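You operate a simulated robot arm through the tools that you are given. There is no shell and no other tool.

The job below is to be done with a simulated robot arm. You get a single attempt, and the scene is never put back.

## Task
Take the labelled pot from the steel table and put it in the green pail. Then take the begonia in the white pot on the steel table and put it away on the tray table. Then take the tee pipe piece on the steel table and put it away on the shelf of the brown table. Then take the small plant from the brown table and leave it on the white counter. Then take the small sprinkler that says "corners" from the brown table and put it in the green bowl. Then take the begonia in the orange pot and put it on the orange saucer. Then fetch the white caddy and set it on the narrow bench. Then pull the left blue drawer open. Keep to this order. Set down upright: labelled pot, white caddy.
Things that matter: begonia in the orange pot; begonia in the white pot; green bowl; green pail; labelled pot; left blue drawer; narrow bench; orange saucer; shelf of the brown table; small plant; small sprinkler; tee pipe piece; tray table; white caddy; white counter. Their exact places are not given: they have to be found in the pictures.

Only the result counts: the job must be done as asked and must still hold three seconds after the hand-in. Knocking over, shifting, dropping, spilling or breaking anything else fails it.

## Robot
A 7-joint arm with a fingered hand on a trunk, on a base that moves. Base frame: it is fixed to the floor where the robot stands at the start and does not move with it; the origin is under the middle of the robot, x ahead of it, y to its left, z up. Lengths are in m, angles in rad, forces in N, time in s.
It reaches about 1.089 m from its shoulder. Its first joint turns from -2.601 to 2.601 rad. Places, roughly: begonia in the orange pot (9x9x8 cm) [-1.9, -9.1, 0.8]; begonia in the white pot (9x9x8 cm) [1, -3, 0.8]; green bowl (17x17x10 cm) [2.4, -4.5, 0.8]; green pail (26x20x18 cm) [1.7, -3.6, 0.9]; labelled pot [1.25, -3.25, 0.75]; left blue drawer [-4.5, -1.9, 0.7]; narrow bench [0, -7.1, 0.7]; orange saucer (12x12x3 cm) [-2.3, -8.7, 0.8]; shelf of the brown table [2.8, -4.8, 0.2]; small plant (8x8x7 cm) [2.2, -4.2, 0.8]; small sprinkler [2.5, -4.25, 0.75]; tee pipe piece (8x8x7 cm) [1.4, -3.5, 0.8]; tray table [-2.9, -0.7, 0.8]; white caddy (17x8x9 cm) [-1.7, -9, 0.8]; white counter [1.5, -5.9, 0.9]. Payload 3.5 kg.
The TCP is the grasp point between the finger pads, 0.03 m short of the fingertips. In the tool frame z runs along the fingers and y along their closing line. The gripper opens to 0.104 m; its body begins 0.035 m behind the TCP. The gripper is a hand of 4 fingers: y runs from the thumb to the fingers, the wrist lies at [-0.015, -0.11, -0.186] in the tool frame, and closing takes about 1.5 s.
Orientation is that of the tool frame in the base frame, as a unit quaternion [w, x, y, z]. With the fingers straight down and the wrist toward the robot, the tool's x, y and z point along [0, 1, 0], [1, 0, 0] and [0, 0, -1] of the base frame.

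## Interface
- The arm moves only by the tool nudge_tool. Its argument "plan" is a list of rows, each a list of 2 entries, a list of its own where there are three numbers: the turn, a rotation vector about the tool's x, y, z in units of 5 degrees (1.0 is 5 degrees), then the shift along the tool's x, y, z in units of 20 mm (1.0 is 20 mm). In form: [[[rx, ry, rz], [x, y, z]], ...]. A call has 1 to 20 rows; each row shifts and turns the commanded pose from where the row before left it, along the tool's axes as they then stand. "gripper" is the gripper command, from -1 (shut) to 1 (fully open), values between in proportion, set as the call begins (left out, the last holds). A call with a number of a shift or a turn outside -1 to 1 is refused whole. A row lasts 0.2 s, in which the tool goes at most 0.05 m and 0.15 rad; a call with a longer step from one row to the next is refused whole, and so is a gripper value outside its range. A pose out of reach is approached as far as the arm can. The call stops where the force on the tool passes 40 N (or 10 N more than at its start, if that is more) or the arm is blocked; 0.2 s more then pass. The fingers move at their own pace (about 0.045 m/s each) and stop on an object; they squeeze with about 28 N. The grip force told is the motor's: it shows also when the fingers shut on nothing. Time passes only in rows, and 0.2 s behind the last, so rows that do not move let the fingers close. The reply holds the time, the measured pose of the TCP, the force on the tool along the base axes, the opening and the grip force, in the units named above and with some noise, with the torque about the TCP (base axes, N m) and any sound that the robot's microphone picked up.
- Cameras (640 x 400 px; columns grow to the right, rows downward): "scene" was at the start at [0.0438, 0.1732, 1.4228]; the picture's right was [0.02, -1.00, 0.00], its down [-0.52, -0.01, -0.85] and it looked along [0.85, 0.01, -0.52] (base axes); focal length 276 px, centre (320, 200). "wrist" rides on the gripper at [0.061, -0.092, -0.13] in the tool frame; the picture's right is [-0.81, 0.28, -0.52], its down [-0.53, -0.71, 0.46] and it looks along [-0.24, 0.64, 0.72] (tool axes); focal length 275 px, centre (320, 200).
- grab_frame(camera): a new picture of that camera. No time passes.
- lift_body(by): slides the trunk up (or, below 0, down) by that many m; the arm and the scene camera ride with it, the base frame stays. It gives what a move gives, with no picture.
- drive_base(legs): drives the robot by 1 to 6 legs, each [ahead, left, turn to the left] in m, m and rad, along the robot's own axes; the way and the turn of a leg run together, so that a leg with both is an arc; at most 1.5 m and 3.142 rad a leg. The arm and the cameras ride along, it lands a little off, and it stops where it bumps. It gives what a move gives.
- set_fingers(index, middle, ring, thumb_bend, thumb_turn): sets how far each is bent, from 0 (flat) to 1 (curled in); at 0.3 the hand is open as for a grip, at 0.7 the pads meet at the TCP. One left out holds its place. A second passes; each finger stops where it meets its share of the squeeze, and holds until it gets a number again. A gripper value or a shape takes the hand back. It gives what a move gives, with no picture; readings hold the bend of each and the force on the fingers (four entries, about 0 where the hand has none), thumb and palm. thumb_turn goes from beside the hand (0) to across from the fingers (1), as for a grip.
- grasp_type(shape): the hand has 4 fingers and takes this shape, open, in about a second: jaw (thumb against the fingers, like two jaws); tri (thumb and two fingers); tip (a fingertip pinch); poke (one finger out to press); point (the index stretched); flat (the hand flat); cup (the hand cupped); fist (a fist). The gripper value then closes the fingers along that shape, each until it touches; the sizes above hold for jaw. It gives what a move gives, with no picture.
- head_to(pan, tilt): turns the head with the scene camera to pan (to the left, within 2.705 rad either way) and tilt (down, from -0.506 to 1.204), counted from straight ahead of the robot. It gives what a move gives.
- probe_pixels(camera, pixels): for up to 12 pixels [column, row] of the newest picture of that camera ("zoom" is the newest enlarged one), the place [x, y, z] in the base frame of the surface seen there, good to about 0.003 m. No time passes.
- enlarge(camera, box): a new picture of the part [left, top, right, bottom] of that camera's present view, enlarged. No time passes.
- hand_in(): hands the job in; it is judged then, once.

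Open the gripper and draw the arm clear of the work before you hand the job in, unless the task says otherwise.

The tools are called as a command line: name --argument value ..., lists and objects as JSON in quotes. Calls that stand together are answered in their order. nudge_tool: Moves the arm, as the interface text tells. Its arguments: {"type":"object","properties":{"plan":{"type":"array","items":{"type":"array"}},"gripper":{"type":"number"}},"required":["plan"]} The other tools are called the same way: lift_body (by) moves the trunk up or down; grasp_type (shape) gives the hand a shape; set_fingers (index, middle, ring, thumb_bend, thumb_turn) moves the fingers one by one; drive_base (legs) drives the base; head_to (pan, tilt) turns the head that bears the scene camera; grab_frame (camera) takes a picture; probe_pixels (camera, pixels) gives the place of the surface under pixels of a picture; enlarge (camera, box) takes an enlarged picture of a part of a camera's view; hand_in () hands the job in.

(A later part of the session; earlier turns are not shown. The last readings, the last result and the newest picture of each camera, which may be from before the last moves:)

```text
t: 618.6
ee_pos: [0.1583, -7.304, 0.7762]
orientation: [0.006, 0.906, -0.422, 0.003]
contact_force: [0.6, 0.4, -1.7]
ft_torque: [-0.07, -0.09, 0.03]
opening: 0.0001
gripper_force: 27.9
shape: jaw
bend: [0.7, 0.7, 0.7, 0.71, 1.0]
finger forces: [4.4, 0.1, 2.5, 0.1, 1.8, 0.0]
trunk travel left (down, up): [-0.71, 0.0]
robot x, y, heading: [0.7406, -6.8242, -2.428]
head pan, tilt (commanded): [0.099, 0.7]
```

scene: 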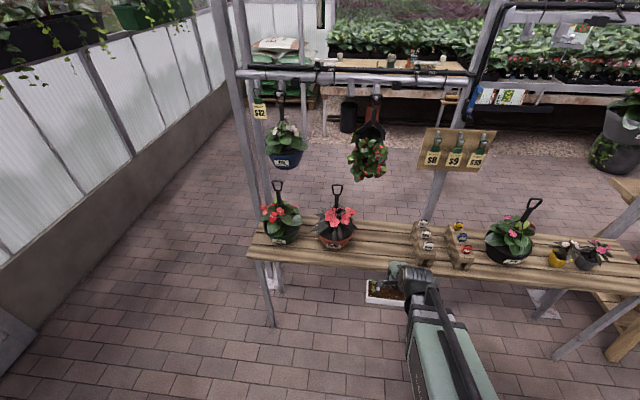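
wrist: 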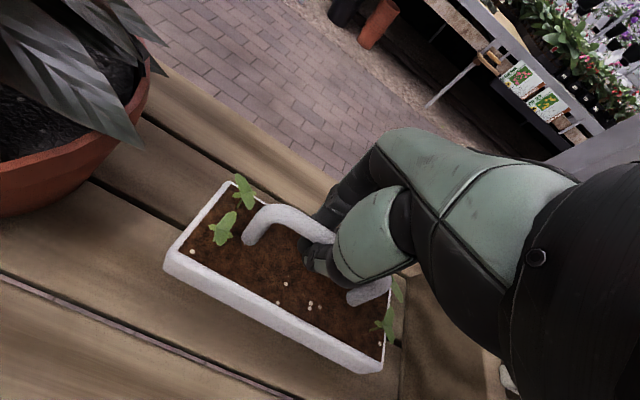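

Contact begins (torque and finger forces change). One or two more millimetres to let it settle flat.

nudge_tool --plan '[[[0, 0, 0], [0, 0, 0.12]]]'

nudge_tool --plan '[[[0, 0, 0], [0, 0, 0.12]]]'

grab_frame --camera "wrist"

probe_pixels --camera "wrist" --pixels '[[170, 262], [225, 185], [380, 368], [300, 330], [240, 290], [385, 300]]'

```text
t: 619.0
ee_pos: [0.1565, -7.3048, 0.7745]
orientation: [0.006, 0.906, -0.423, 0.004]
contact_force: [1.4, 1.9, 4.6]
ft_torque: [0.03, -0.02, 0.0]
opening: 0.0001
gripper_force: 28.4
shape: jaw
bend: [0.7, 0.7, 0.7, 0.71, 1.0]
finger forces: [2.8, 0.0, 1.4, 0.0, 4.5, 0.1]
trunk travel left (down, up): [-0.71, 0.0]
robot x, y, heading: [0.7407, -6.8222, -2.428]
head pan, tilt (commanded): [0.099, 0.7]
```

```text
t: 619.5
ee_pos: [0.1575, -7.3045, 0.7717]
orientation: [0.005, 0.906, -0.423, 0.005]
contact_force: [0.6, 0.8, 1.3]
ft_torque: [0.03, 0.01, 0.03]
opening: 0.0
gripper_force: 27.8
shape: jaw
bend: [0.7, 0.7, 0.7, 0.71, 1.0]
finger forces: [1.1, 0.0, 0.6, 0.0, 2.9, 0.0]
trunk travel left (down, up): [-0.71, 0.0]
robot x, y, heading: [0.7376, -6.8245, -2.428]
head pan, tilt (commanded): [0.099, 0.7]
```

```text
taken
```

wrist: 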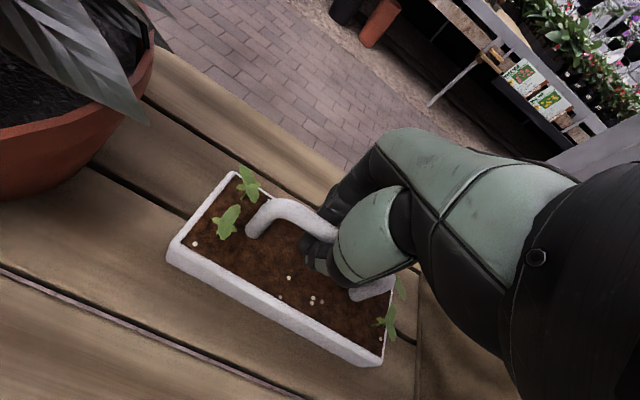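

```text
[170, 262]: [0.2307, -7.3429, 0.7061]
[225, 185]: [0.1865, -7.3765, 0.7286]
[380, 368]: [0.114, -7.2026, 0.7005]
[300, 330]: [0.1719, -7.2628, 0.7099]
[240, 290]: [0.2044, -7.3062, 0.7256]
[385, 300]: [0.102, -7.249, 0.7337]
```

The caddy rests on the bench. I'll open the hand slowly.

nudge_tool --plan '[[[0, 0, 0], [0, 0, -0.1]], [[0, 0, 0], [0, 0, 0]], [[0, 0, 0], [0, 0, 0]], [[0, 0, 0], [0, 0, 0]], [[0, 0, 0], [0, 0, 0]], [[0, 0, 0], [0, 0, 0]], [[0, 0, 0], [0, 0, 0]], [[0, 0, 0], [0, 0, 0]], [[0, 0, 0], [0, 0, 0]]]' --gripper 1

grab_frame --camera "wrist"

```text
t: 621.5
ee_pos: [0.157, -7.3054, 0.7734]
orientation: [0.005, 0.906, -0.422, 0.004]
contact_force: [-0.2, 0.1, -0.4]
ft_torque: [-0.02, -0.01, -0.01]
opening: 0.1036
gripper_force: 0.0
shape: jaw
bend: [0.3, 0.3, 0.3, 0.3, 0.98]
finger forces: [0.0, 0.0, 0.0, 0.0, 0.0, 0.1]
trunk travel left (down, up): [-0.71, 0.0]
robot x, y, heading: [0.7392, -6.8234, -2.426]
head pan, tilt (commanded): [0.099, 0.7]
```

```text
taken
```

wrist: 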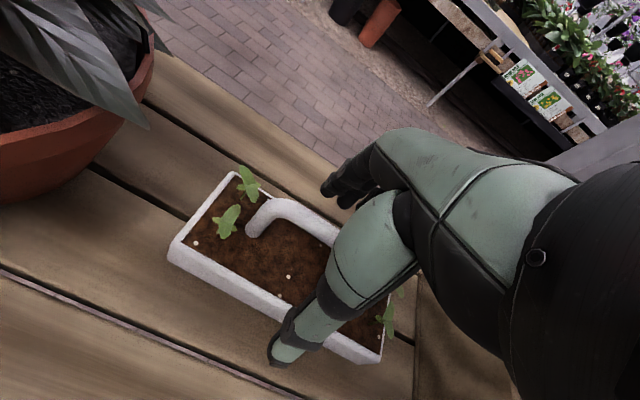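

Released cleanly. I'll rise 7 cm (clear of the handle), then draw back toward the robot.

nudge_tool --plan '[[[0, 0, 0], [0, 0, -0.5]], [[0, 0, 0], [0, 0, -0.8]], [[0, 0, 0], [0, 0, -0.9]], [[0, 0, 0], [0, 0, -0.9]], [[0, 0, 0], [0, 0, -0.6]], [[0, 0, 0], [0, -1, 0]], [[0, 0, 0], [0, -1, 0]], [[0, 0, 0], [0, -1, 0]], [[0, 0, 0], [0, -1, 0]], [[0, 0, 0], [0, -1, -0.3]], [[0, 0, 0], [0, -1, -0.5]], [[0, 0, 0], [0, -1, -0.5]], [[0, 0, 0], [0, -1, -0.8]], [[0, 0, 0], [0, -0.5, -0.9]]]'

grab_frame --camera "scene"

enlarge --camera "scene" --box '[300, 180, 490, 300]'

```text
t: 624.5
ee_pos: [0.2854, -7.1915, 0.9066]
orientation: [0.006, 0.906, -0.423, 0.004]
contact_force: [-0.6, 0.0, -0.7]
ft_torque: [-0.05, 0.0, 0.0]
opening: 0.1037
gripper_force: 0.1
shape: jaw
bend: [0.3, 0.3, 0.3, 0.3, 0.98]
finger forces: [0.0, 0.0, 0.0, 0.1, 0.0, 0.0]
trunk travel left (down, up): [-0.71, 0.0]
robot x, y, heading: [0.7414, -6.8218, -2.43]
head pan, tilt (commanded): [0.099, 0.7]
```

```text
taken
```

scene: 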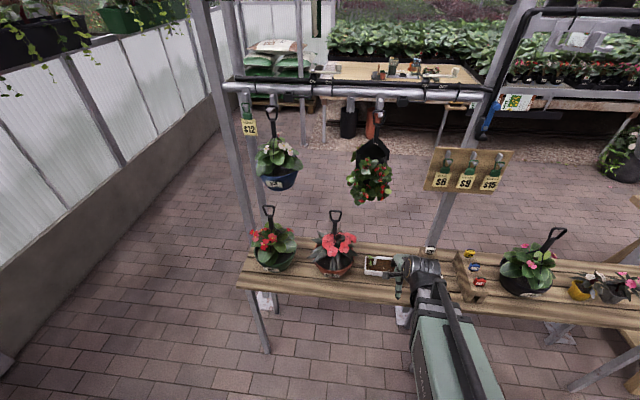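

```text
3.33 times, centred on (395, 240) of scene
```

zoom: 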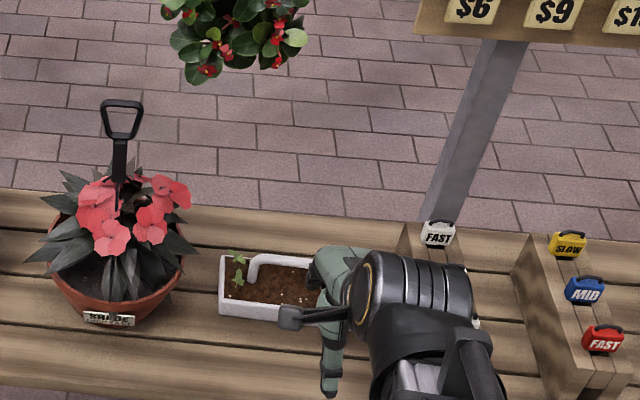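

Task 7 looks done. I'll back off 0.2 m to verify the caddy, and look to the right (north-west), toward the blue drawers.

drive_base --legs '[[-0.2, 0, 0]]'

enlarge --camera "scene" --box '[300, 180, 490, 300]'

head_to --pan -1.4 --tilt 0.25

grab_frame --camera "scene"

```text
t: 626.0
ee_pos: [0.4396, -7.0607, 0.9082]
orientation: [0.006, 0.906, -0.424, 0.004]
contact_force: [-0.4, -0.3, 0.2]
ft_torque: [-0.05, 0.03, -0.05]
opening: 0.1038
gripper_force: 0.1
shape: jaw
bend: [0.3, 0.3, 0.3, 0.3, 0.98]
finger forces: [0.1, 0.1, 0.0, 0.1, 0.0, 0.0]
trunk travel left (down, up): [-0.71, 0.0]
robot x, y, heading: [0.8904, -6.6932, -2.432]
head pan, tilt (commanded): [0.099, 0.7]
```

```text
3.33 times, centred on (395, 240) of scene
```

zoom: 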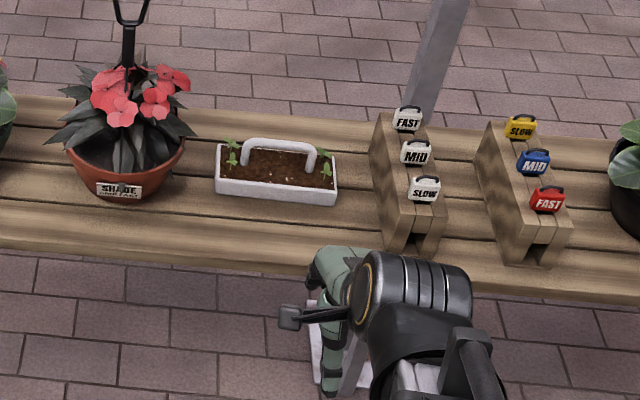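

```text
t: 627.6
ee_pos: [0.4381, -7.0619, 0.9076]
orientation: [0.006, 0.906, -0.424, 0.005]
contact_force: [0.7, -0.3, 0.7]
ft_torque: [-0.02, 0.0, -0.04]
opening: 0.1039
gripper_force: 0.0
shape: jaw
bend: [0.3, 0.3, 0.3, 0.3, 0.98]
finger forces: [0.0, 0.1, 0.0, 0.1, 0.1, 0.1]
trunk travel left (down, up): [-0.71, 0.0]
robot x, y, heading: [0.8909, -6.697, -2.429]
head pan, tilt (commanded): [-1.4, 0.25]
```

```text
taken
```

scene: 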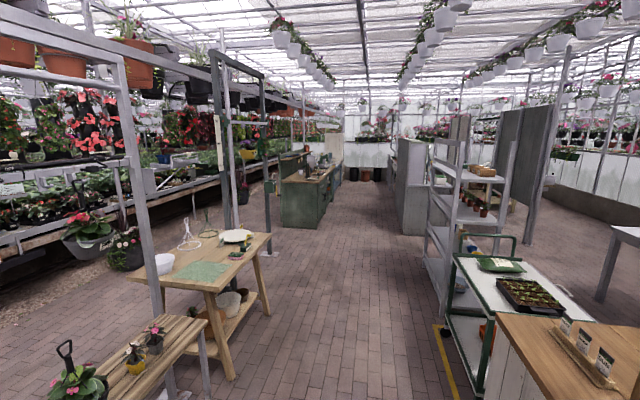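

The caddy stands upright and level. A walkway leads north-west past the wood table, green bench and grey counter; I'll probe its borders.

probe_pixels --camera "scene" --pixels '[[268, 310], [235, 375], [480, 395], [437, 330], [430, 235], [320, 228], [405, 232], [345, 200], [360, 180], [345, 160], [385, 178], [300, 200]]'

enlarge --camera "scene" --box '[260, 110, 460, 250]'

```text
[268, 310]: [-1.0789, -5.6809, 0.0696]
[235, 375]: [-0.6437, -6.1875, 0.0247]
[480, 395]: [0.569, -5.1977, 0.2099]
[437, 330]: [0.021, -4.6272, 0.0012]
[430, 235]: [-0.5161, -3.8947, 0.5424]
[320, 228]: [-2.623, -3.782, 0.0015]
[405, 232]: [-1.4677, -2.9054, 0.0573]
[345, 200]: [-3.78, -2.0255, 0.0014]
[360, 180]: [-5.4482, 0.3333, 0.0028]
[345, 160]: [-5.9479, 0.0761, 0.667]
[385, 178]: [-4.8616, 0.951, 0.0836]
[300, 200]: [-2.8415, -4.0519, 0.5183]
```

```text
2.86 times, centred on (360, 180) of scene
```

zoom: 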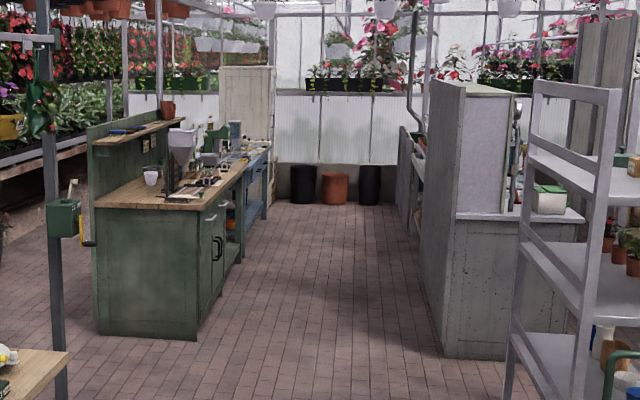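

The blue bench follows the green one on the left of the aisle, facing the aisle. I'll raise the hand to z≈1.3, turn right 90° to face along the walkway, and check.

nudge_tool --plan '[[[0, 0, 0], [0, 0, -1]], [[0, 0, 0], [0, 0, -1]], [[0, 0, 0], [0, 0, -1]], [[0, 0, 0], [0, 0, -1]], [[0, 0, 0], [0, 0, -1]], [[0, 0, 0], [0, 0, -1]], [[0, 0, 0], [0, 0, -1]], [[0, 0, 0], [0, 0, -1]], [[0, 0, 0], [0, 0, -1]], [[0, 0, 0], [0, 0, -1]], [[0, 0, 0], [0, 0, -1]], [[0, 0, 0], [0, 0, -1]], [[0, 0, 0], [0, 0, -1]], [[0, 0, 0], [0, 0, -1]], [[0, 0, 0], [0, 0, -1]], [[0, 0, 0], [0, 0, -1]], [[0, 0, 0], [0, 0, -1]], [[0, 0, 0], [0, 0, -1]], [[0, 0, 0], [0, 0, -1]], [[0, 0, 0], [0, 0, -1]]]'

drive_base --legs '[[0, 0, -1.57]]'

head_to --pan 0.15 --tilt 0.4

grab_frame --camera "scene"

```text
t: 631.9
ee_pos: [0.4372, -7.0558, 1.3068]
orientation: [0.006, 0.906, -0.423, 0.004]
contact_force: [1.0, 0.4, -0.1]
ft_torque: [0.0, 0.04, 0.01]
opening: 0.1037
gripper_force: 0.2
shape: jaw
bend: [0.3, 0.3, 0.3, 0.3, 0.98]
finger forces: [0.0, 0.0, 0.0, 0.0, 0.1, 0.1]
trunk travel left (down, up): [-0.71, 0.0]
robot x, y, heading: [0.8927, -6.6898, -2.431]
head pan, tilt (commanded): [-1.4, 0.25]
```

```text
t: 636.1
ee_pos: [0.5285, -6.2397, 1.3066]
orientation: [-0.007, -0.344, 0.939, 0.0]
contact_force: [0.5, -0.8, -0.2]
ft_torque: [0.0, -0.01, -0.01]
opening: 0.1035
gripper_force: 0.1
shape: jaw
bend: [0.3, 0.3, 0.3, 0.3, 0.98]
finger forces: [0.1, 0.0, 0.0, 0.1, 0.0, 0.0]
trunk travel left (down, up): [-0.71, 0.0]
robot x, y, heading: [0.8915, -6.691, 2.289]
head pan, tilt (commanded): [-1.4, 0.25]
```

```text
t: 637.7
ee_pos: [0.5273, -6.2394, 1.3072]
orientation: [-0.008, -0.344, 0.939, 0.001]
contact_force: [-0.1, 0.0, 0.2]
ft_torque: [0.01, -0.01, 0.01]
opening: 0.1037
gripper_force: 0.1
shape: jaw
bend: [0.3, 0.3, 0.3, 0.3, 0.98]
finger forces: [0.1, 0.1, 0.0, 0.1, 0.0, 0.0]
trunk travel left (down, up): [-0.71, 0.0]
robot x, y, heading: [0.8903, -6.6959, 2.292]
head pan, tilt (commanded): [0.15, 0.4]
```

```text
taken
```

scene: 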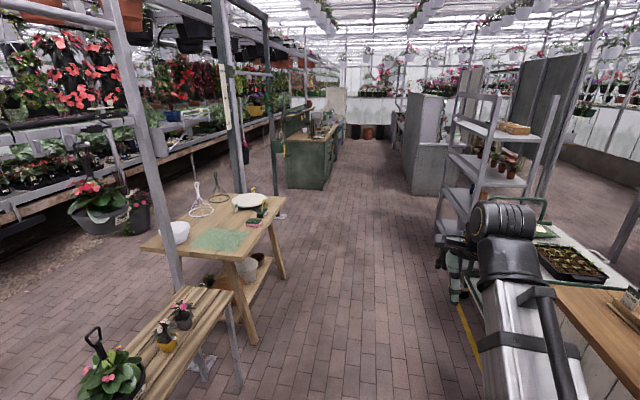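

The walkway is free. I'll drive 5.6 m along it in four legs, then look.

drive_base --legs '[[1.4, 0, -0.012], [1.4, 0, 0], [1.4, 0, 0], [1.3, 0, 0]]'

head_to --pan 0.7 --tilt 0.5

grab_frame --camera "scene"

```text
t: 663.6
ee_pos: [-2.9865, -2.1081, 1.3062]
orientation: [-0.007, -0.34, 0.94, 0.001]
contact_force: [-0.1, 0.0, -0.3]
ft_torque: [-0.01, 0.0, 0.01]
opening: 0.1037
gripper_force: 0.1
shape: jaw
bend: [0.3, 0.3, 0.3, 0.3, 0.98]
finger forces: [0.0, 0.1, 0.0, 0.1, 0.1, 0.1]
trunk travel left (down, up): [-0.71, 0.0]
robot x, y, heading: [-2.6235, -2.5592, 2.279]
head pan, tilt (commanded): [0.15, 0.4]
```

```text
t: 664.6
ee_pos: [-2.9853, -2.1082, 1.3066]
orientation: [-0.008, -0.341, 0.94, 0.001]
contact_force: [0.8, -0.2, 0.4]
ft_torque: [0.0, -0.02, -0.02]
opening: 0.1038
gripper_force: 0.1
shape: jaw
bend: [0.3, 0.3, 0.3, 0.3, 0.98]
finger forces: [0.0, 0.0, 0.0, 0.0, 0.1, 0.0]
trunk travel left (down, up): [-0.71, 0.0]
robot x, y, heading: [-2.6237, -2.5632, 2.281]
head pan, tilt (commanded): [0.7, 0.499]
```

```text
taken
```

scene: 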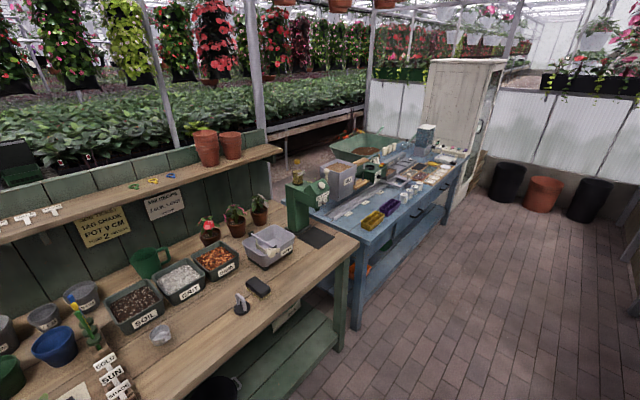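

The blue bench is ahead-left at (390,210). I'll enlarge it and probe its front, drawers and handles.

enlarge --camera "scene" --box '[310, 120, 500, 300]'

probe_pixels --camera "zoom" --pixels '[[170, 250], [260, 250], [330, 210], [400, 170], [450, 145], [300, 235], [370, 240], [420, 200], [150, 390], [480, 160], [240, 290], [540, 130]]'

```text
2.22 times, centred on (405, 210) of scene
```

zoom: 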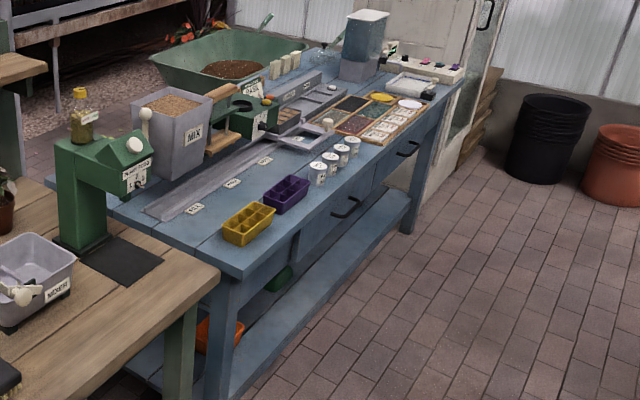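

```text
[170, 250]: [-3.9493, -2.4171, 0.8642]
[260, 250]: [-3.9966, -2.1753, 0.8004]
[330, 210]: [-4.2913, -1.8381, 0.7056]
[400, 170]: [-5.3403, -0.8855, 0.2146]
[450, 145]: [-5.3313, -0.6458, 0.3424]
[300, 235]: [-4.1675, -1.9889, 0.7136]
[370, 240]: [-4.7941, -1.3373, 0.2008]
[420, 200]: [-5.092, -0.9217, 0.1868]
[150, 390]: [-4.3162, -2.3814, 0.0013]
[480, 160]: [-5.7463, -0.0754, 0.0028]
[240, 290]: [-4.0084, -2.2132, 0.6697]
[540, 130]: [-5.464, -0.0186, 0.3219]
```

The bench has two drawers with black bow handles; the left one's front is at n≈4.47 around (-4.29,-1.84). I'll drive 1.66 m further and turn left to face it.

drive_base --legs '[[0.85, 0, 0], [0.81, 0, 0], [0, 0, 1.56]]'

head_to --pan 0.15 --tilt 0.8

grab_frame --camera "scene"

```text
t: 676.9
ee_pos: [-4.1555, -1.6773, 1.3063]
orientation: [0.006, 0.908, -0.418, 0.004]
contact_force: [-1.3, 0.0, -0.8]
ft_torque: [-0.03, -0.03, -0.01]
opening: 0.1032
gripper_force: 0.0
shape: jaw
bend: [0.3, 0.3, 0.3, 0.3, 0.98]
finger forces: [0.1, 0.1, 0.0, 0.0, 0.0, 0.0]
trunk travel left (down, up): [-0.71, 0.0]
robot x, y, heading: [-3.7039, -1.3144, -2.42]
head pan, tilt (commanded): [0.7, 0.499]
```

```text
t: 677.9
ee_pos: [-4.1568, -1.6774, 1.3072]
orientation: [0.006, 0.908, -0.418, 0.004]
contact_force: [0.5, 0.0, -0.1]
ft_torque: [0.01, -0.03, -0.02]
opening: 0.1036
gripper_force: 0.1
shape: jaw
bend: [0.3, 0.3, 0.3, 0.3, 0.98]
finger forces: [0.0, 0.1, 0.0, 0.0, 0.0, 0.0]
trunk travel left (down, up): [-0.71, 0.0]
robot x, y, heading: [-3.704, -1.3106, -2.422]
head pan, tilt (commanded): [0.15, 0.799]
```

```text
taken
```

scene: 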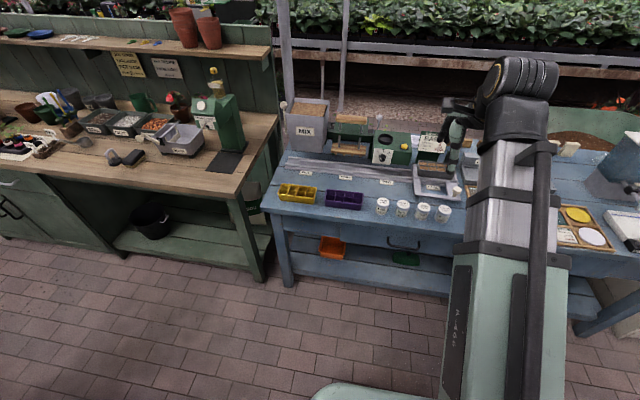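

The left drawer's black handle is at (404,243). I'll enlarge and measure it.

enlarge --camera "scene" --box '[340, 210, 470, 280]'

probe_pixels --camera "zoom" --pixels '[[240, 145], [390, 150], [315, 175], [270, 170], [360, 172], [315, 150], [150, 130], [315, 120], [450, 150], [170, 215], [400, 200], [315, 200]]'

```text
4.92 times, centred on (405, 245) of scene
```

zoom: 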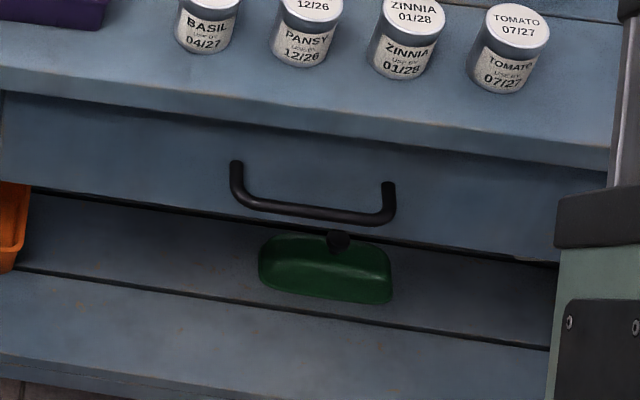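

```text
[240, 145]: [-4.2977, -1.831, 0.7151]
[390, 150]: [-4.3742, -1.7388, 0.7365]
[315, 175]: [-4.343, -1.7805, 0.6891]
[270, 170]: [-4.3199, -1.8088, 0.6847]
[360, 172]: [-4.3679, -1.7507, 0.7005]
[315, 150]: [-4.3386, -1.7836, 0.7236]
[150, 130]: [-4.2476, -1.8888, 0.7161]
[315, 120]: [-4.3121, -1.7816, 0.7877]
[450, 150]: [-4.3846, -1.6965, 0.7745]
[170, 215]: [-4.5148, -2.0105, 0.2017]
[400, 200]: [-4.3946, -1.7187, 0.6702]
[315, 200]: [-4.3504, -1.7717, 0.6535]
```

I'll probe directly on the bar and its end posts.

probe_pixels --camera "zoom" --pixels '[[315, 211], [280, 208], [350, 214], [255, 204], [375, 217], [237, 168], [388, 188], [238, 185], [388, 205], [315, 225], [100, 180], [520, 240]]'

```text
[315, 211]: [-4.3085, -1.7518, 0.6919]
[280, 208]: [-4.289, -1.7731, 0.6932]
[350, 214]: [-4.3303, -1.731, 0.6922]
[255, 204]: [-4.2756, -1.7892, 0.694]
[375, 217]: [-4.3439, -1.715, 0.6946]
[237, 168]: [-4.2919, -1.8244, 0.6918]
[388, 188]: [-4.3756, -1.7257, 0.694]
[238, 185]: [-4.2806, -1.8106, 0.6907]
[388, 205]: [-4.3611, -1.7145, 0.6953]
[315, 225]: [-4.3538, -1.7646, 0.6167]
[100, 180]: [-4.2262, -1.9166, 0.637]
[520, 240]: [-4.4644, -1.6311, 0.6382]
```

The bar is at (-4.31,-1.752), z≈0.69, standing 4.4 cm off the drawer face, just under the table-top's overhang. I'll need the hand pointing forward (fingers over the bar, thumb under). First I'll check the space behind me.

head_to --pan 2.6 --tilt 0.6

grab_frame --camera "scene"

probe_pixels --camera "scene" --pixels '[[320, 200], [320, 300], [200, 250], [450, 250], [150, 300], [100, 350], [400, 350], [250, 350], [500, 300]]'

```text
t: 680.1
ee_pos: [-4.1564, -1.677, 1.3056]
orientation: [0.006, 0.908, -0.419, 0.004]
contact_force: [-0.8, 0.3, -0.3]
ft_torque: [-0.01, -0.02, 0.0]
opening: 0.1035
gripper_force: 0.0
shape: jaw
bend: [0.3, 0.3, 0.3, 0.3, 0.98]
finger forces: [0.0, 0.0, 0.0, 0.0, 0.0, 0.0]
trunk travel left (down, up): [-0.71, 0.0]
robot x, y, heading: [-3.7051, -1.3086, -2.417]
head pan, tilt (commanded): [2.601, 0.6]
```

```text
taken
```

scene: 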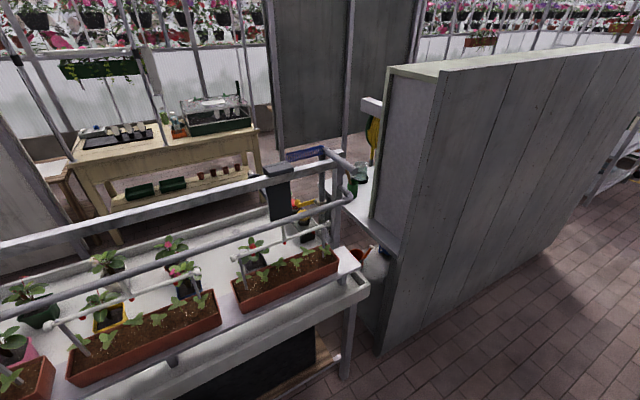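

```text
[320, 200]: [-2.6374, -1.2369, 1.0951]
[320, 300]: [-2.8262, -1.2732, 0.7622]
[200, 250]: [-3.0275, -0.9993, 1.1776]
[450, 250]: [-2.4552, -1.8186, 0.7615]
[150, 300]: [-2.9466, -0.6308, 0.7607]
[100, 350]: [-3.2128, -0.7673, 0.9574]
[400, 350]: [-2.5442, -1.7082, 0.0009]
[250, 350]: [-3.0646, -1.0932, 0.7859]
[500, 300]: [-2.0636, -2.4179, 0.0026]
```

There's room behind (limit n≈3.06). I'll back 0.15 m, extend the hand 0.15 m and rotate it 60° so the fingers point forward-down with thumb below.

drive_base --legs '[[-0.15, 0, 0]]'

nudge_tool --plan '[[[0, 0, 0], [0, 1, 0]], [[0, 0, 0], [0, 1, 0]], [[0, 0, 0], [0, 1, 0]], [[0, 0, 0], [0, 1, 0]], [[0, 0, 0], [0, 1, 0]], [[0, 0, 0], [0, 1, 0]], [[0, 0, 0], [0, 1, 0]], [[-1, 0, 0], [0, 0, 0]], [[-1, 0, 0], [0, 0, 0]], [[-1, 0, 0], [0, 0, 0]], [[-1, 0, 0], [0, 0, 0]], [[-1, 0, 0], [0, 0, 0]], [[-1, 0, 0], [0, 0, 0]], [[-1, 0, 0], [0, 0, 0]], [[-1, 0, 0], [0, 0, 0]], [[-1, 0, 0], [0, 0, 0]], [[-1, 0, 0], [0, 0, 0]], [[-1, 0, 0], [0, 0, 0]], [[-1, 0, 0], [0, 0, 0]]]'

head_to --pan 0.15 --tilt 0.6

grab_frame --camera "scene"

grab_frame --camera "wrist"

```text
t: 681.5
ee_pos: [-4.0397, -1.5752, 1.3071]
orientation: [0.005, 0.908, -0.419, 0.004]
contact_force: [0.4, -0.4, -1.2]
ft_torque: [-0.04, 0.02, 0.03]
opening: 0.1039
gripper_force: 0.0
shape: jaw
bend: [0.3, 0.3, 0.3, 0.3, 0.98]
finger forces: [0.1, 0.0, 0.1, 0.1, 0.0, 0.1]
trunk travel left (down, up): [-0.71, 0.0]
robot x, y, heading: [-3.5875, -1.2057, -2.419]
head pan, tilt (commanded): [2.601, 0.6]
```

```text
t: 685.5
ee_pos: [-4.147, -1.6674, 1.3085]
orientation: [0.453, 0.788, -0.365, -0.202]
contact_force: [-0.8, -0.4, -0.1]
ft_torque: [-0.01, 0.02, -0.04]
opening: 0.1038
gripper_force: 0.0
shape: jaw
bend: [0.3, 0.3, 0.3, 0.3, 0.98]
finger forces: [0.0, 0.0, 0.1, 0.0, 0.1, 0.0]
trunk travel left (down, up): [-0.71, 0.0]
robot x, y, heading: [-3.5887, -1.2087, -2.416]
head pan, tilt (commanded): [2.601, 0.6]
```

```text
t: 687.7
ee_pos: [-4.1464, -1.6664, 1.3071]
orientation: [0.453, 0.788, -0.364, -0.202]
contact_force: [-0.1, 0.2, -0.2]
ft_torque: [-0.01, 0.03, 0.0]
opening: 0.1037
gripper_force: 0.1
shape: jaw
bend: [0.3, 0.3, 0.3, 0.3, 0.98]
finger forces: [0.0, 0.0, 0.1, 0.0, 0.0, 0.0]
trunk travel left (down, up): [-0.71, 0.0]
robot x, y, heading: [-3.588, -1.2045, -2.421]
head pan, tilt (commanded): [0.15, 0.6]
```

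```text
taken
```

scene: 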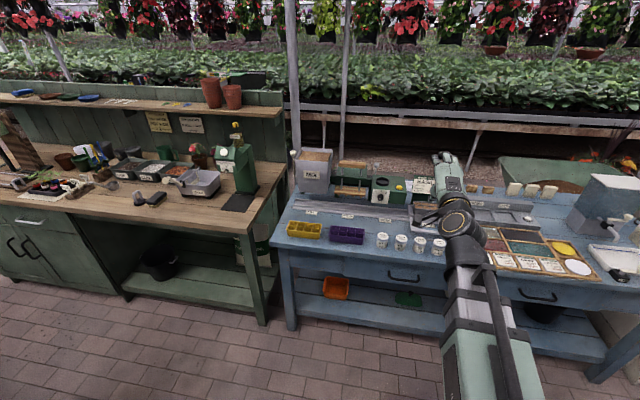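

```text
taken
```

wrist: 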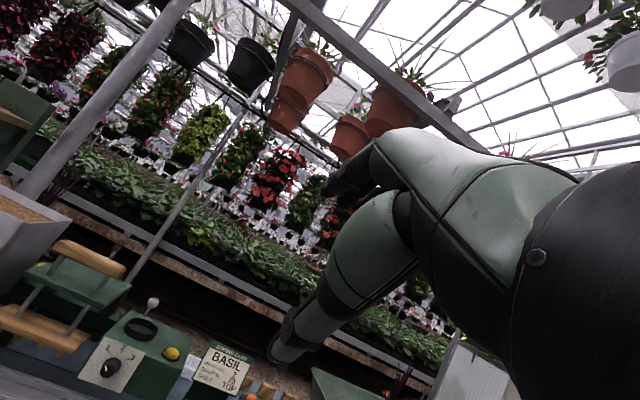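

The hand pose works. Now I'll lower the trunk 0.6 m in two steps to bring the hand to handle height, still in front of the bench.

lift_body --by -0.4

lift_body --by -0.2

nudge_tool --plan '[[[0, 0, 0], [-0.65, 0, 0]], [[0, 0, 0], [-0.65, 0, 0]], [[0, 0, 0], [-0.65, 0, 0]]]' --gripper 0.06

grab_frame --camera "wrist"

grab_frame --camera "scene"

```text
t: 691.5
ee_pos: [-4.1462, -1.6673, 0.9091]
orientation: [0.454, 0.788, -0.364, -0.202]
contact_force: [-0.1, -0.1, 0.2]
ft_torque: [0.02, 0.04, 0.05]
opening: 0.1037
gripper_force: 0.0
shape: jaw
bend: [0.3, 0.3, 0.3, 0.3, 0.98]
finger forces: [0.0, 0.1, 0.0, 0.0, 0.1, 0.0]
trunk travel left (down, up): [-0.31, 0.4]
robot x, y, heading: [-3.5917, -1.2065, -2.416]
head pan, tilt (commanded): [0.15, 0.6]
```

```text
t: 693.7
ee_pos: [-4.1466, -1.667, 0.7086]
orientation: [0.453, 0.789, -0.364, -0.201]
contact_force: [-0.9, -0.2, -0.5]
ft_torque: [0.0, -0.03, -0.02]
opening: 0.1037
gripper_force: 0.2
shape: jaw
bend: [0.3, 0.3, 0.3, 0.3, 0.98]
finger forces: [0.0, 0.1, 0.1, 0.0, 0.0, 0.0]
trunk travel left (down, up): [-0.11, 0.6]
robot x, y, heading: [-3.5878, -1.2095, -2.415]
head pan, tilt (commanded): [0.15, 0.6]
```

```text
t: 694.5
ee_pos: [-4.1719, -1.637, 0.7075]
orientation: [0.452, 0.789, -0.364, -0.202]
contact_force: [0.1, 0.2, 0.4]
ft_torque: [0.0, -0.02, 0.0]
opening: 0.0557
gripper_force: 0.2
shape: jaw
bend: [0.74, 0.43, 0.4, 0.68, 1.0]
finger forces: [0.1, 0.0, 0.0, 0.0, 0.0, 0.0]
trunk travel left (down, up): [-0.11, 0.6]
robot x, y, heading: [-3.5891, -1.2067, -2.416]
head pan, tilt (commanded): [0.15, 0.6]
```

```text
taken
```

wrist: 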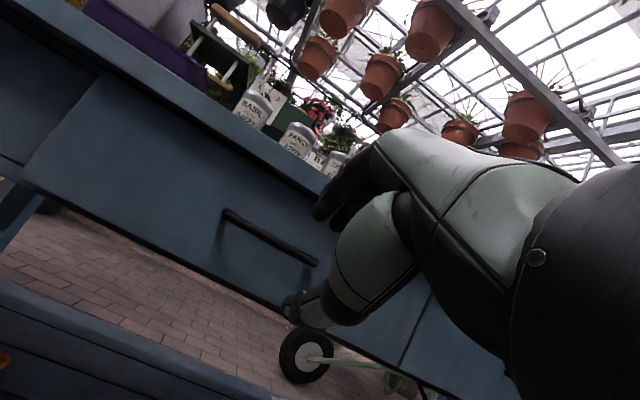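

```text
taken
```

scene: 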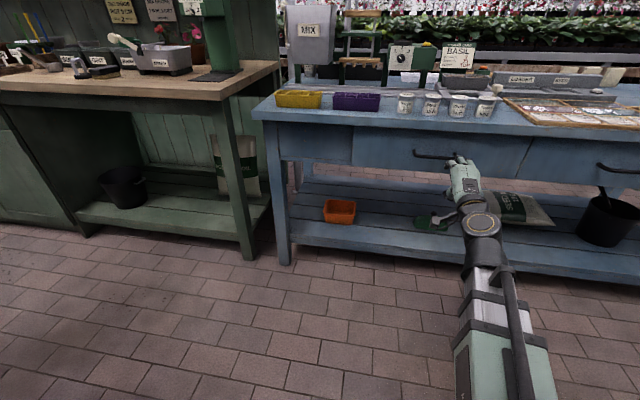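

The hand is at handle height. The handle spans scene (413–456,152–160); I'll enlarge both views and re-probe it relative to the hand.

enlarge --camera "scene" --box '[390, 120, 500, 210]'

probe_pixels --camera "zoom" --pixels '[[150, 205], [200, 213], [250, 220], [300, 222], [135, 180], [370, 220], [100, 190], [200, 240], [400, 150], [420, 250], [380, 240], [150, 110]]'

enlarge --camera "wrist" --box '[200, 160, 440, 360]'

probe_pixels --camera "zoom" --pixels '[[70, 145], [120, 175], [180, 205], [240, 240], [300, 270], [100, 120], [200, 260], [260, 190], [310, 250], [330, 80]]'

```text
4.44 times, centred on (445, 165) of scene
```

zoom: 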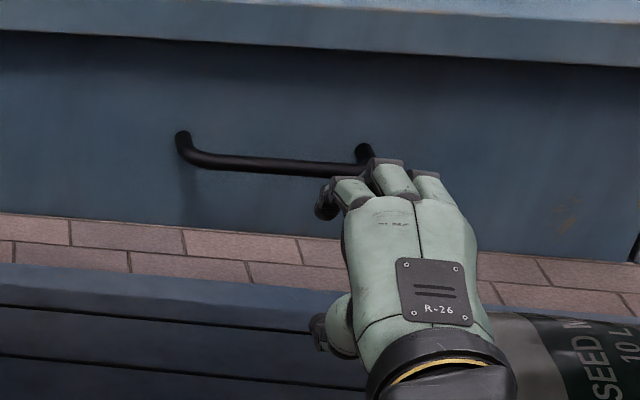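

```text
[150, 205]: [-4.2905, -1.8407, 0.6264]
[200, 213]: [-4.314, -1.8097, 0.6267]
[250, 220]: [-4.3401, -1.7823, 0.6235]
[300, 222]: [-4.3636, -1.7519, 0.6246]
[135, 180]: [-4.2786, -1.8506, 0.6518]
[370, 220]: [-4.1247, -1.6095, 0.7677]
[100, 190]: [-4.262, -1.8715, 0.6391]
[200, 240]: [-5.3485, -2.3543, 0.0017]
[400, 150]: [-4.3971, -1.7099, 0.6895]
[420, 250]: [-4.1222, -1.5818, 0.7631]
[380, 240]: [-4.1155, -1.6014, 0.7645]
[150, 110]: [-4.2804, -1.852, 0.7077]
```

```text
2.00 times, centred on (320, 260) of wrist
```

zoom: 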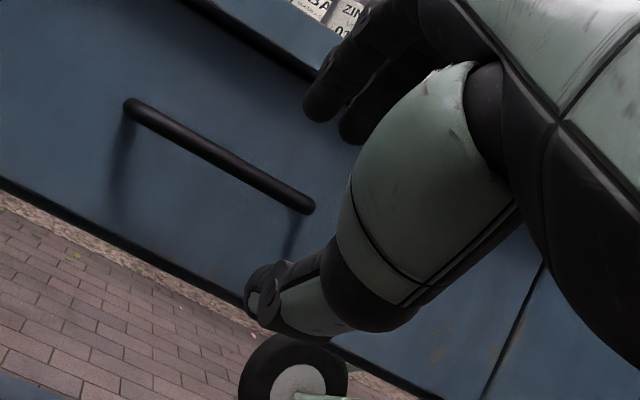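

```text
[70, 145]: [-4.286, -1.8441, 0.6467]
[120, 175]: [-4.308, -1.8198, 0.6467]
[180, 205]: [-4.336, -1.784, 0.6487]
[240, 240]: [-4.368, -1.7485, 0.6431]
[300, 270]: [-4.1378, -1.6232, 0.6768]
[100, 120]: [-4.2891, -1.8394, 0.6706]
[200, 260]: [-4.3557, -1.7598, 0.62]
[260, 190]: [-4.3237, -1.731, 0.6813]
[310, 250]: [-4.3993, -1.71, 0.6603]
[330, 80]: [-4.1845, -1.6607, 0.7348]
```

I'll probe exactly on the bar in the wrist zoom.

probe_pixels --camera "zoom" --pixels '[[145, 113], [175, 130], [205, 147], [235, 164], [265, 182], [295, 198], [128, 104], [310, 207]]'

```text
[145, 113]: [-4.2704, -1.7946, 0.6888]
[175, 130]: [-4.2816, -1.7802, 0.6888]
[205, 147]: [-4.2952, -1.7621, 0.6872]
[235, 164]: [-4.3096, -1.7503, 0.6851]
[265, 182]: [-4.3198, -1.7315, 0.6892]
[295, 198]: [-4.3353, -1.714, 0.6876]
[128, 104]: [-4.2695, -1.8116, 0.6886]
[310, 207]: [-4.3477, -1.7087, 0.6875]
```

The bar centre is (-4.303,-1.756), z=0.688, and the hand is laterally aligned. I'll set all fingers to an even half-open pose and measure the hand's top points, because the table overhang is close.

set_fingers --index 0.47 --middle 0.47 --ring 0.47 --thumb_bend 0.45

enlarge --camera "scene" --box '[390, 120, 500, 210]'

probe_pixels --camera "zoom" --pixels '[[345, 185], [365, 160], [395, 160], [425, 172], [390, 180], [350, 200], [410, 200], [335, 170], [370, 172], [300, 55], [300, 20]]'

enlarge --camera "wrist" --box '[200, 120, 440, 360]'

```text
t: 695.5
ee_pos: [-4.1723, -1.639, 0.7076]
orientation: [0.453, 0.788, -0.364, -0.201]
contact_force: [0.1, -0.4, 0.1]
ft_torque: [0.0, 0.0, 0.0]
opening: 0.0619
gripper_force: 0.1
shape: fingers
bend: [0.47, 0.47, 0.47, 0.45, 1.0]
finger forces: [0.1, 0.1, 0.0, 0.0, 0.1, 0.1]
trunk travel left (down, up): [-0.11, 0.6]
robot x, y, heading: [-3.5873, -1.2078, -2.421]
head pan, tilt (commanded): [0.15, 0.6]
```

```text
4.44 times, centred on (445, 165) of scene
```

zoom: 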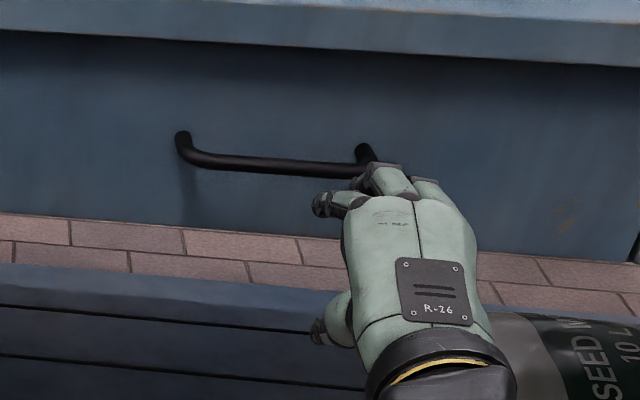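

```text
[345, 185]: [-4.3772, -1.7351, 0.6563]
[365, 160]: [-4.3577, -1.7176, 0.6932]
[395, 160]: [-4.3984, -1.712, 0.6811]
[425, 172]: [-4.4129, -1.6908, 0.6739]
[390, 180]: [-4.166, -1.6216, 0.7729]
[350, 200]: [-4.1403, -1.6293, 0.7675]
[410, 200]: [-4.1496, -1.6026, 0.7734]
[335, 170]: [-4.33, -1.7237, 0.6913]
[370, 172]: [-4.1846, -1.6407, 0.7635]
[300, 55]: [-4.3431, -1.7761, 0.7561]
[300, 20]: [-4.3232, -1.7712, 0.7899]
```

```text
1.67 times, centred on (320, 240) of wrist
```

zoom: 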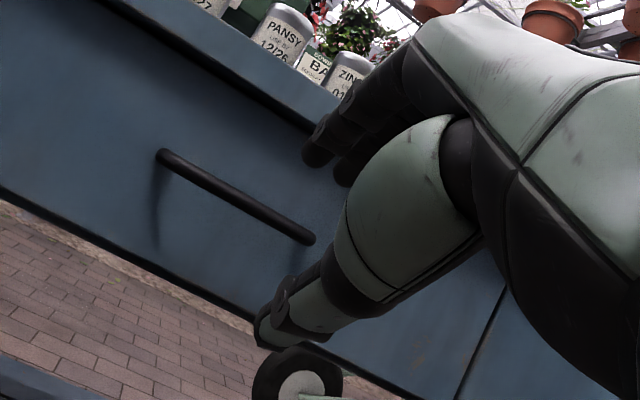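

The hand's top is only 6.5 cm above the TCP, so it fits under the overhang. I'll move to the start of the approach line (up and forward), then slide in along the finger direction.

nudge_tool --plan '[[[0, 0, 0], [0.09, 0.9, 0.456]], [[0, 0, 0], [0.09, 0.9, 0.456]], [[0, 0, 0], [0.09, 0.9, 0.456]], [[0, 0, 0], [0.09, 0.9, 0.456]]]'

enlarge --camera "wrist" --box '[180, 120, 440, 380]'

enlarge --camera "scene" --box '[390, 110, 500, 210]'

```text
t: 696.5
ee_pos: [-4.2184, -1.6876, 0.7508]
orientation: [0.453, 0.788, -0.364, -0.202]
contact_force: [0.3, -0.1, 0.2]
ft_torque: [0.04, 0.02, -0.01]
opening: 0.0618
gripper_force: 0.1
shape: fingers
bend: [0.47, 0.47, 0.47, 0.45, 1.0]
finger forces: [0.0, 0.0, 0.1, 0.1, 0.0, 0.0]
trunk travel left (down, up): [-0.11, 0.6]
robot x, y, heading: [-3.589, -1.2066, -2.418]
head pan, tilt (commanded): [0.15, 0.6]
```

```text
1.54 times, centred on (310, 250) of wrist
```

zoom: 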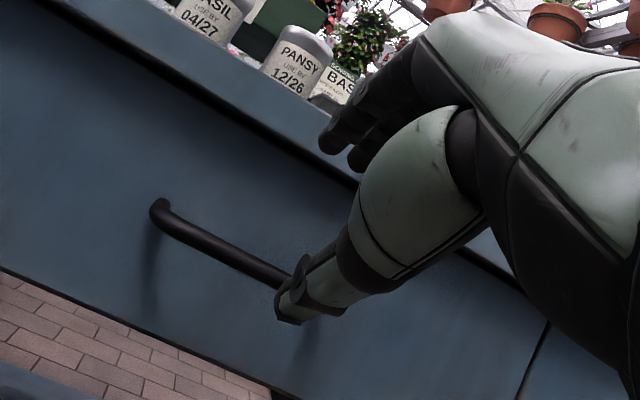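

```text
4.00 times, centred on (445, 160) of scene
```

zoom: 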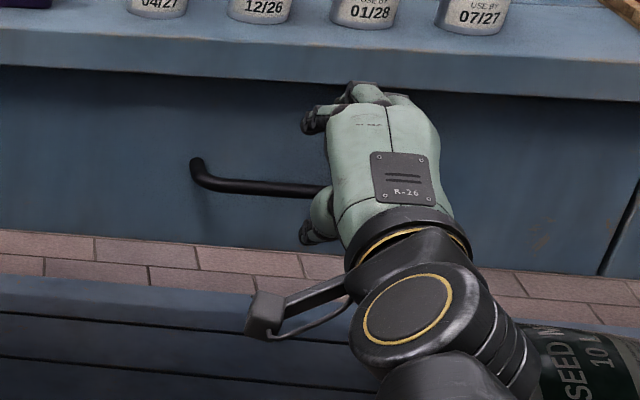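

Laterally the TCP is at the handle's middle (s=−1.41). I'll slide in 6 cm along the finger direction and check.

nudge_tool --plan '[[[0, 0, 0], [0, 0, 0.75]], [[0, 0, 0], [0, 0, 0.75]], [[0, 0, 0], [0, 0, 0.75]], [[0, 0, 0], [0, 0, 0.75]]]'

enlarge --camera "wrist" --box '[180, 120, 440, 380]'

enlarge --camera "scene" --box '[390, 110, 500, 210]'

```text
t: 697.5
ee_pos: [-4.2585, -1.7211, 0.722]
orientation: [0.454, 0.788, -0.364, -0.203]
contact_force: [-0.8, -0.3, 0.2]
ft_torque: [-0.02, 0.0, -0.02]
opening: 0.062
gripper_force: 0.1
shape: fingers
bend: [0.47, 0.47, 0.47, 0.45, 1.0]
finger forces: [0.0, 0.1, 0.1, 0.0, 0.1, 0.0]
trunk travel left (down, up): [-0.11, 0.6]
robot x, y, heading: [-3.5918, -1.2034, -2.419]
head pan, tilt (commanded): [0.15, 0.6]
```

```text
1.54 times, centred on (310, 250) of wrist
```

zoom: 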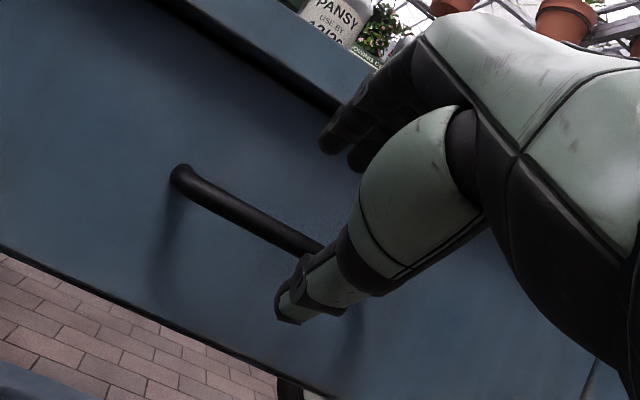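

```text
4.00 times, centred on (445, 160) of scene
```

zoom: 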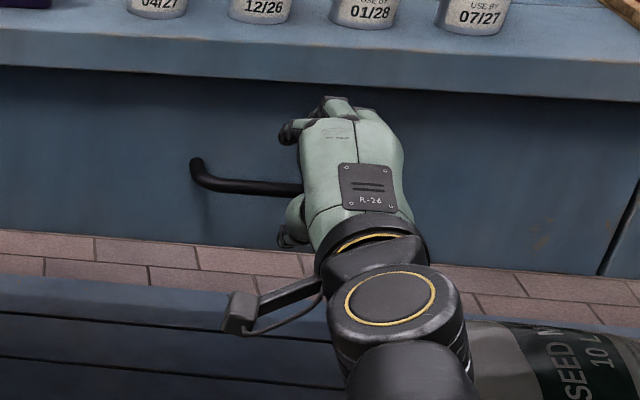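

Thumb is heading under and fingers over the bar. I'll advance 4 cm more, watching forces.

nudge_tool --plan '[[[0, 0, 0], [0, 0, 0.5]], [[0, 0, 0], [0, 0, 0.5]], [[0, 0, 0], [0, 0, 0.5]], [[0, 0, 0], [0, 0, 0.5]]]'

enlarge --camera "wrist" --box '[180, 120, 440, 380]'

enlarge --camera "scene" --box '[390, 110, 500, 210]'

```text
t: 698.5
ee_pos: [-4.2838, -1.7448, 0.7009]
orientation: [0.454, 0.788, -0.365, -0.202]
contact_force: [0.5, -0.8, 0.1]
ft_torque: [0.01, 0.0, -0.01]
opening: 0.0616
gripper_force: 0.1
shape: fingers
bend: [0.47, 0.47, 0.47, 0.45, 1.0]
finger forces: [0.0, 0.0, 0.0, 0.0, 0.1, 0.0]
trunk travel left (down, up): [-0.11, 0.6]
robot x, y, heading: [-3.5895, -1.2111, -2.419]
head pan, tilt (commanded): [0.15, 0.6]
```

```text
1.54 times, centred on (310, 250) of wrist
```

zoom: 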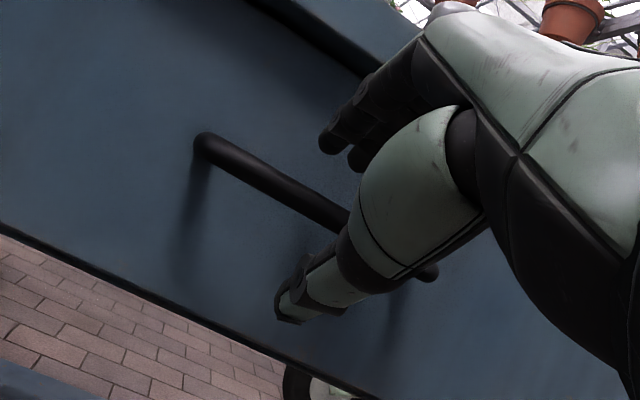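

```text
4.00 times, centred on (445, 160) of scene
```

zoom: 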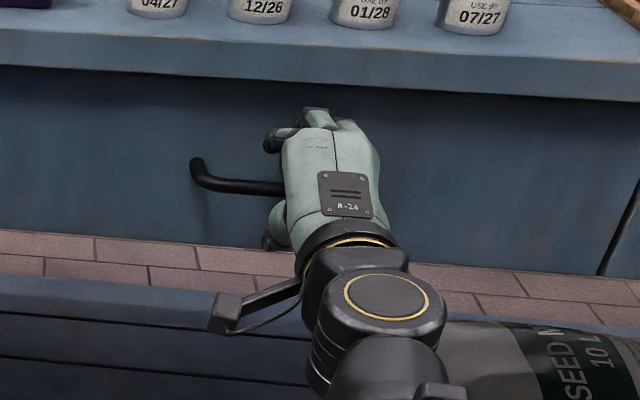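

The bar is visible on both sides of the hand, so it is centred. Two more centimetres.

nudge_tool --plan '[[[0, 0, 0], [0, 0, 0.4]], [[0, 0, 0], [0, 0, 0.4]]]'

nudge_tool --plan '[[[0, 0, 0], [0, 0, 0.3]]]'

enlarge --camera "wrist" --box '[180, 120, 440, 380]'

```text
t: 699.1
ee_pos: [-4.2942, -1.7519, 0.6909]
orientation: [0.453, 0.789, -0.363, -0.201]
contact_force: [0.6, -0.4, -0.1]
ft_torque: [0.02, 0.0, -0.02]
opening: 0.0617
gripper_force: 0.1
shape: fingers
bend: [0.47, 0.47, 0.47, 0.45, 1.0]
finger forces: [0.0, 0.1, 0.0, 0.0, 0.0, 0.0]
trunk travel left (down, up): [-0.11, 0.6]
robot x, y, heading: [-3.5895, -1.2055, -2.418]
head pan, tilt (commanded): [0.15, 0.6]
```

```text
t: 699.5
ee_pos: [-4.2973, -1.7562, 0.6902]
orientation: [0.453, 0.788, -0.364, -0.202]
contact_force: [2.5, 3.0, 1.2]
ft_torque: [-0.09, 0.11, -0.01]
opening: 0.0614
gripper_force: 2.1
shape: fingers
bend: [0.47, 0.47, 0.47, 0.45, 1.0]
finger forces: [3.0, 0.8, 0.0, 0.1, 0.1, 0.0]
trunk travel left (down, up): [-0.11, 0.6]
robot x, y, heading: [-3.59, -1.2079, -2.423]
head pan, tilt (commanded): [0.15, 0.6]
```

```text
1.54 times, centred on (310, 250) of wrist
```

zoom: 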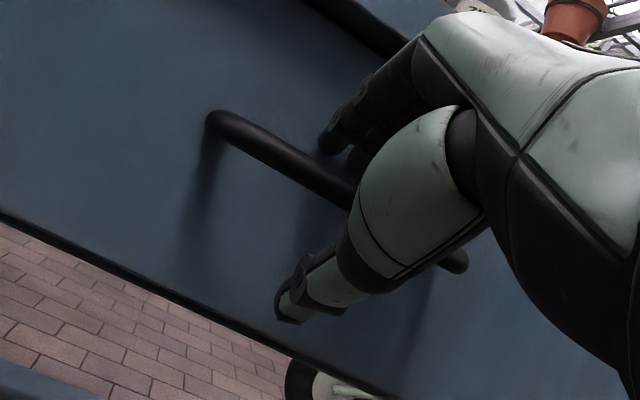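

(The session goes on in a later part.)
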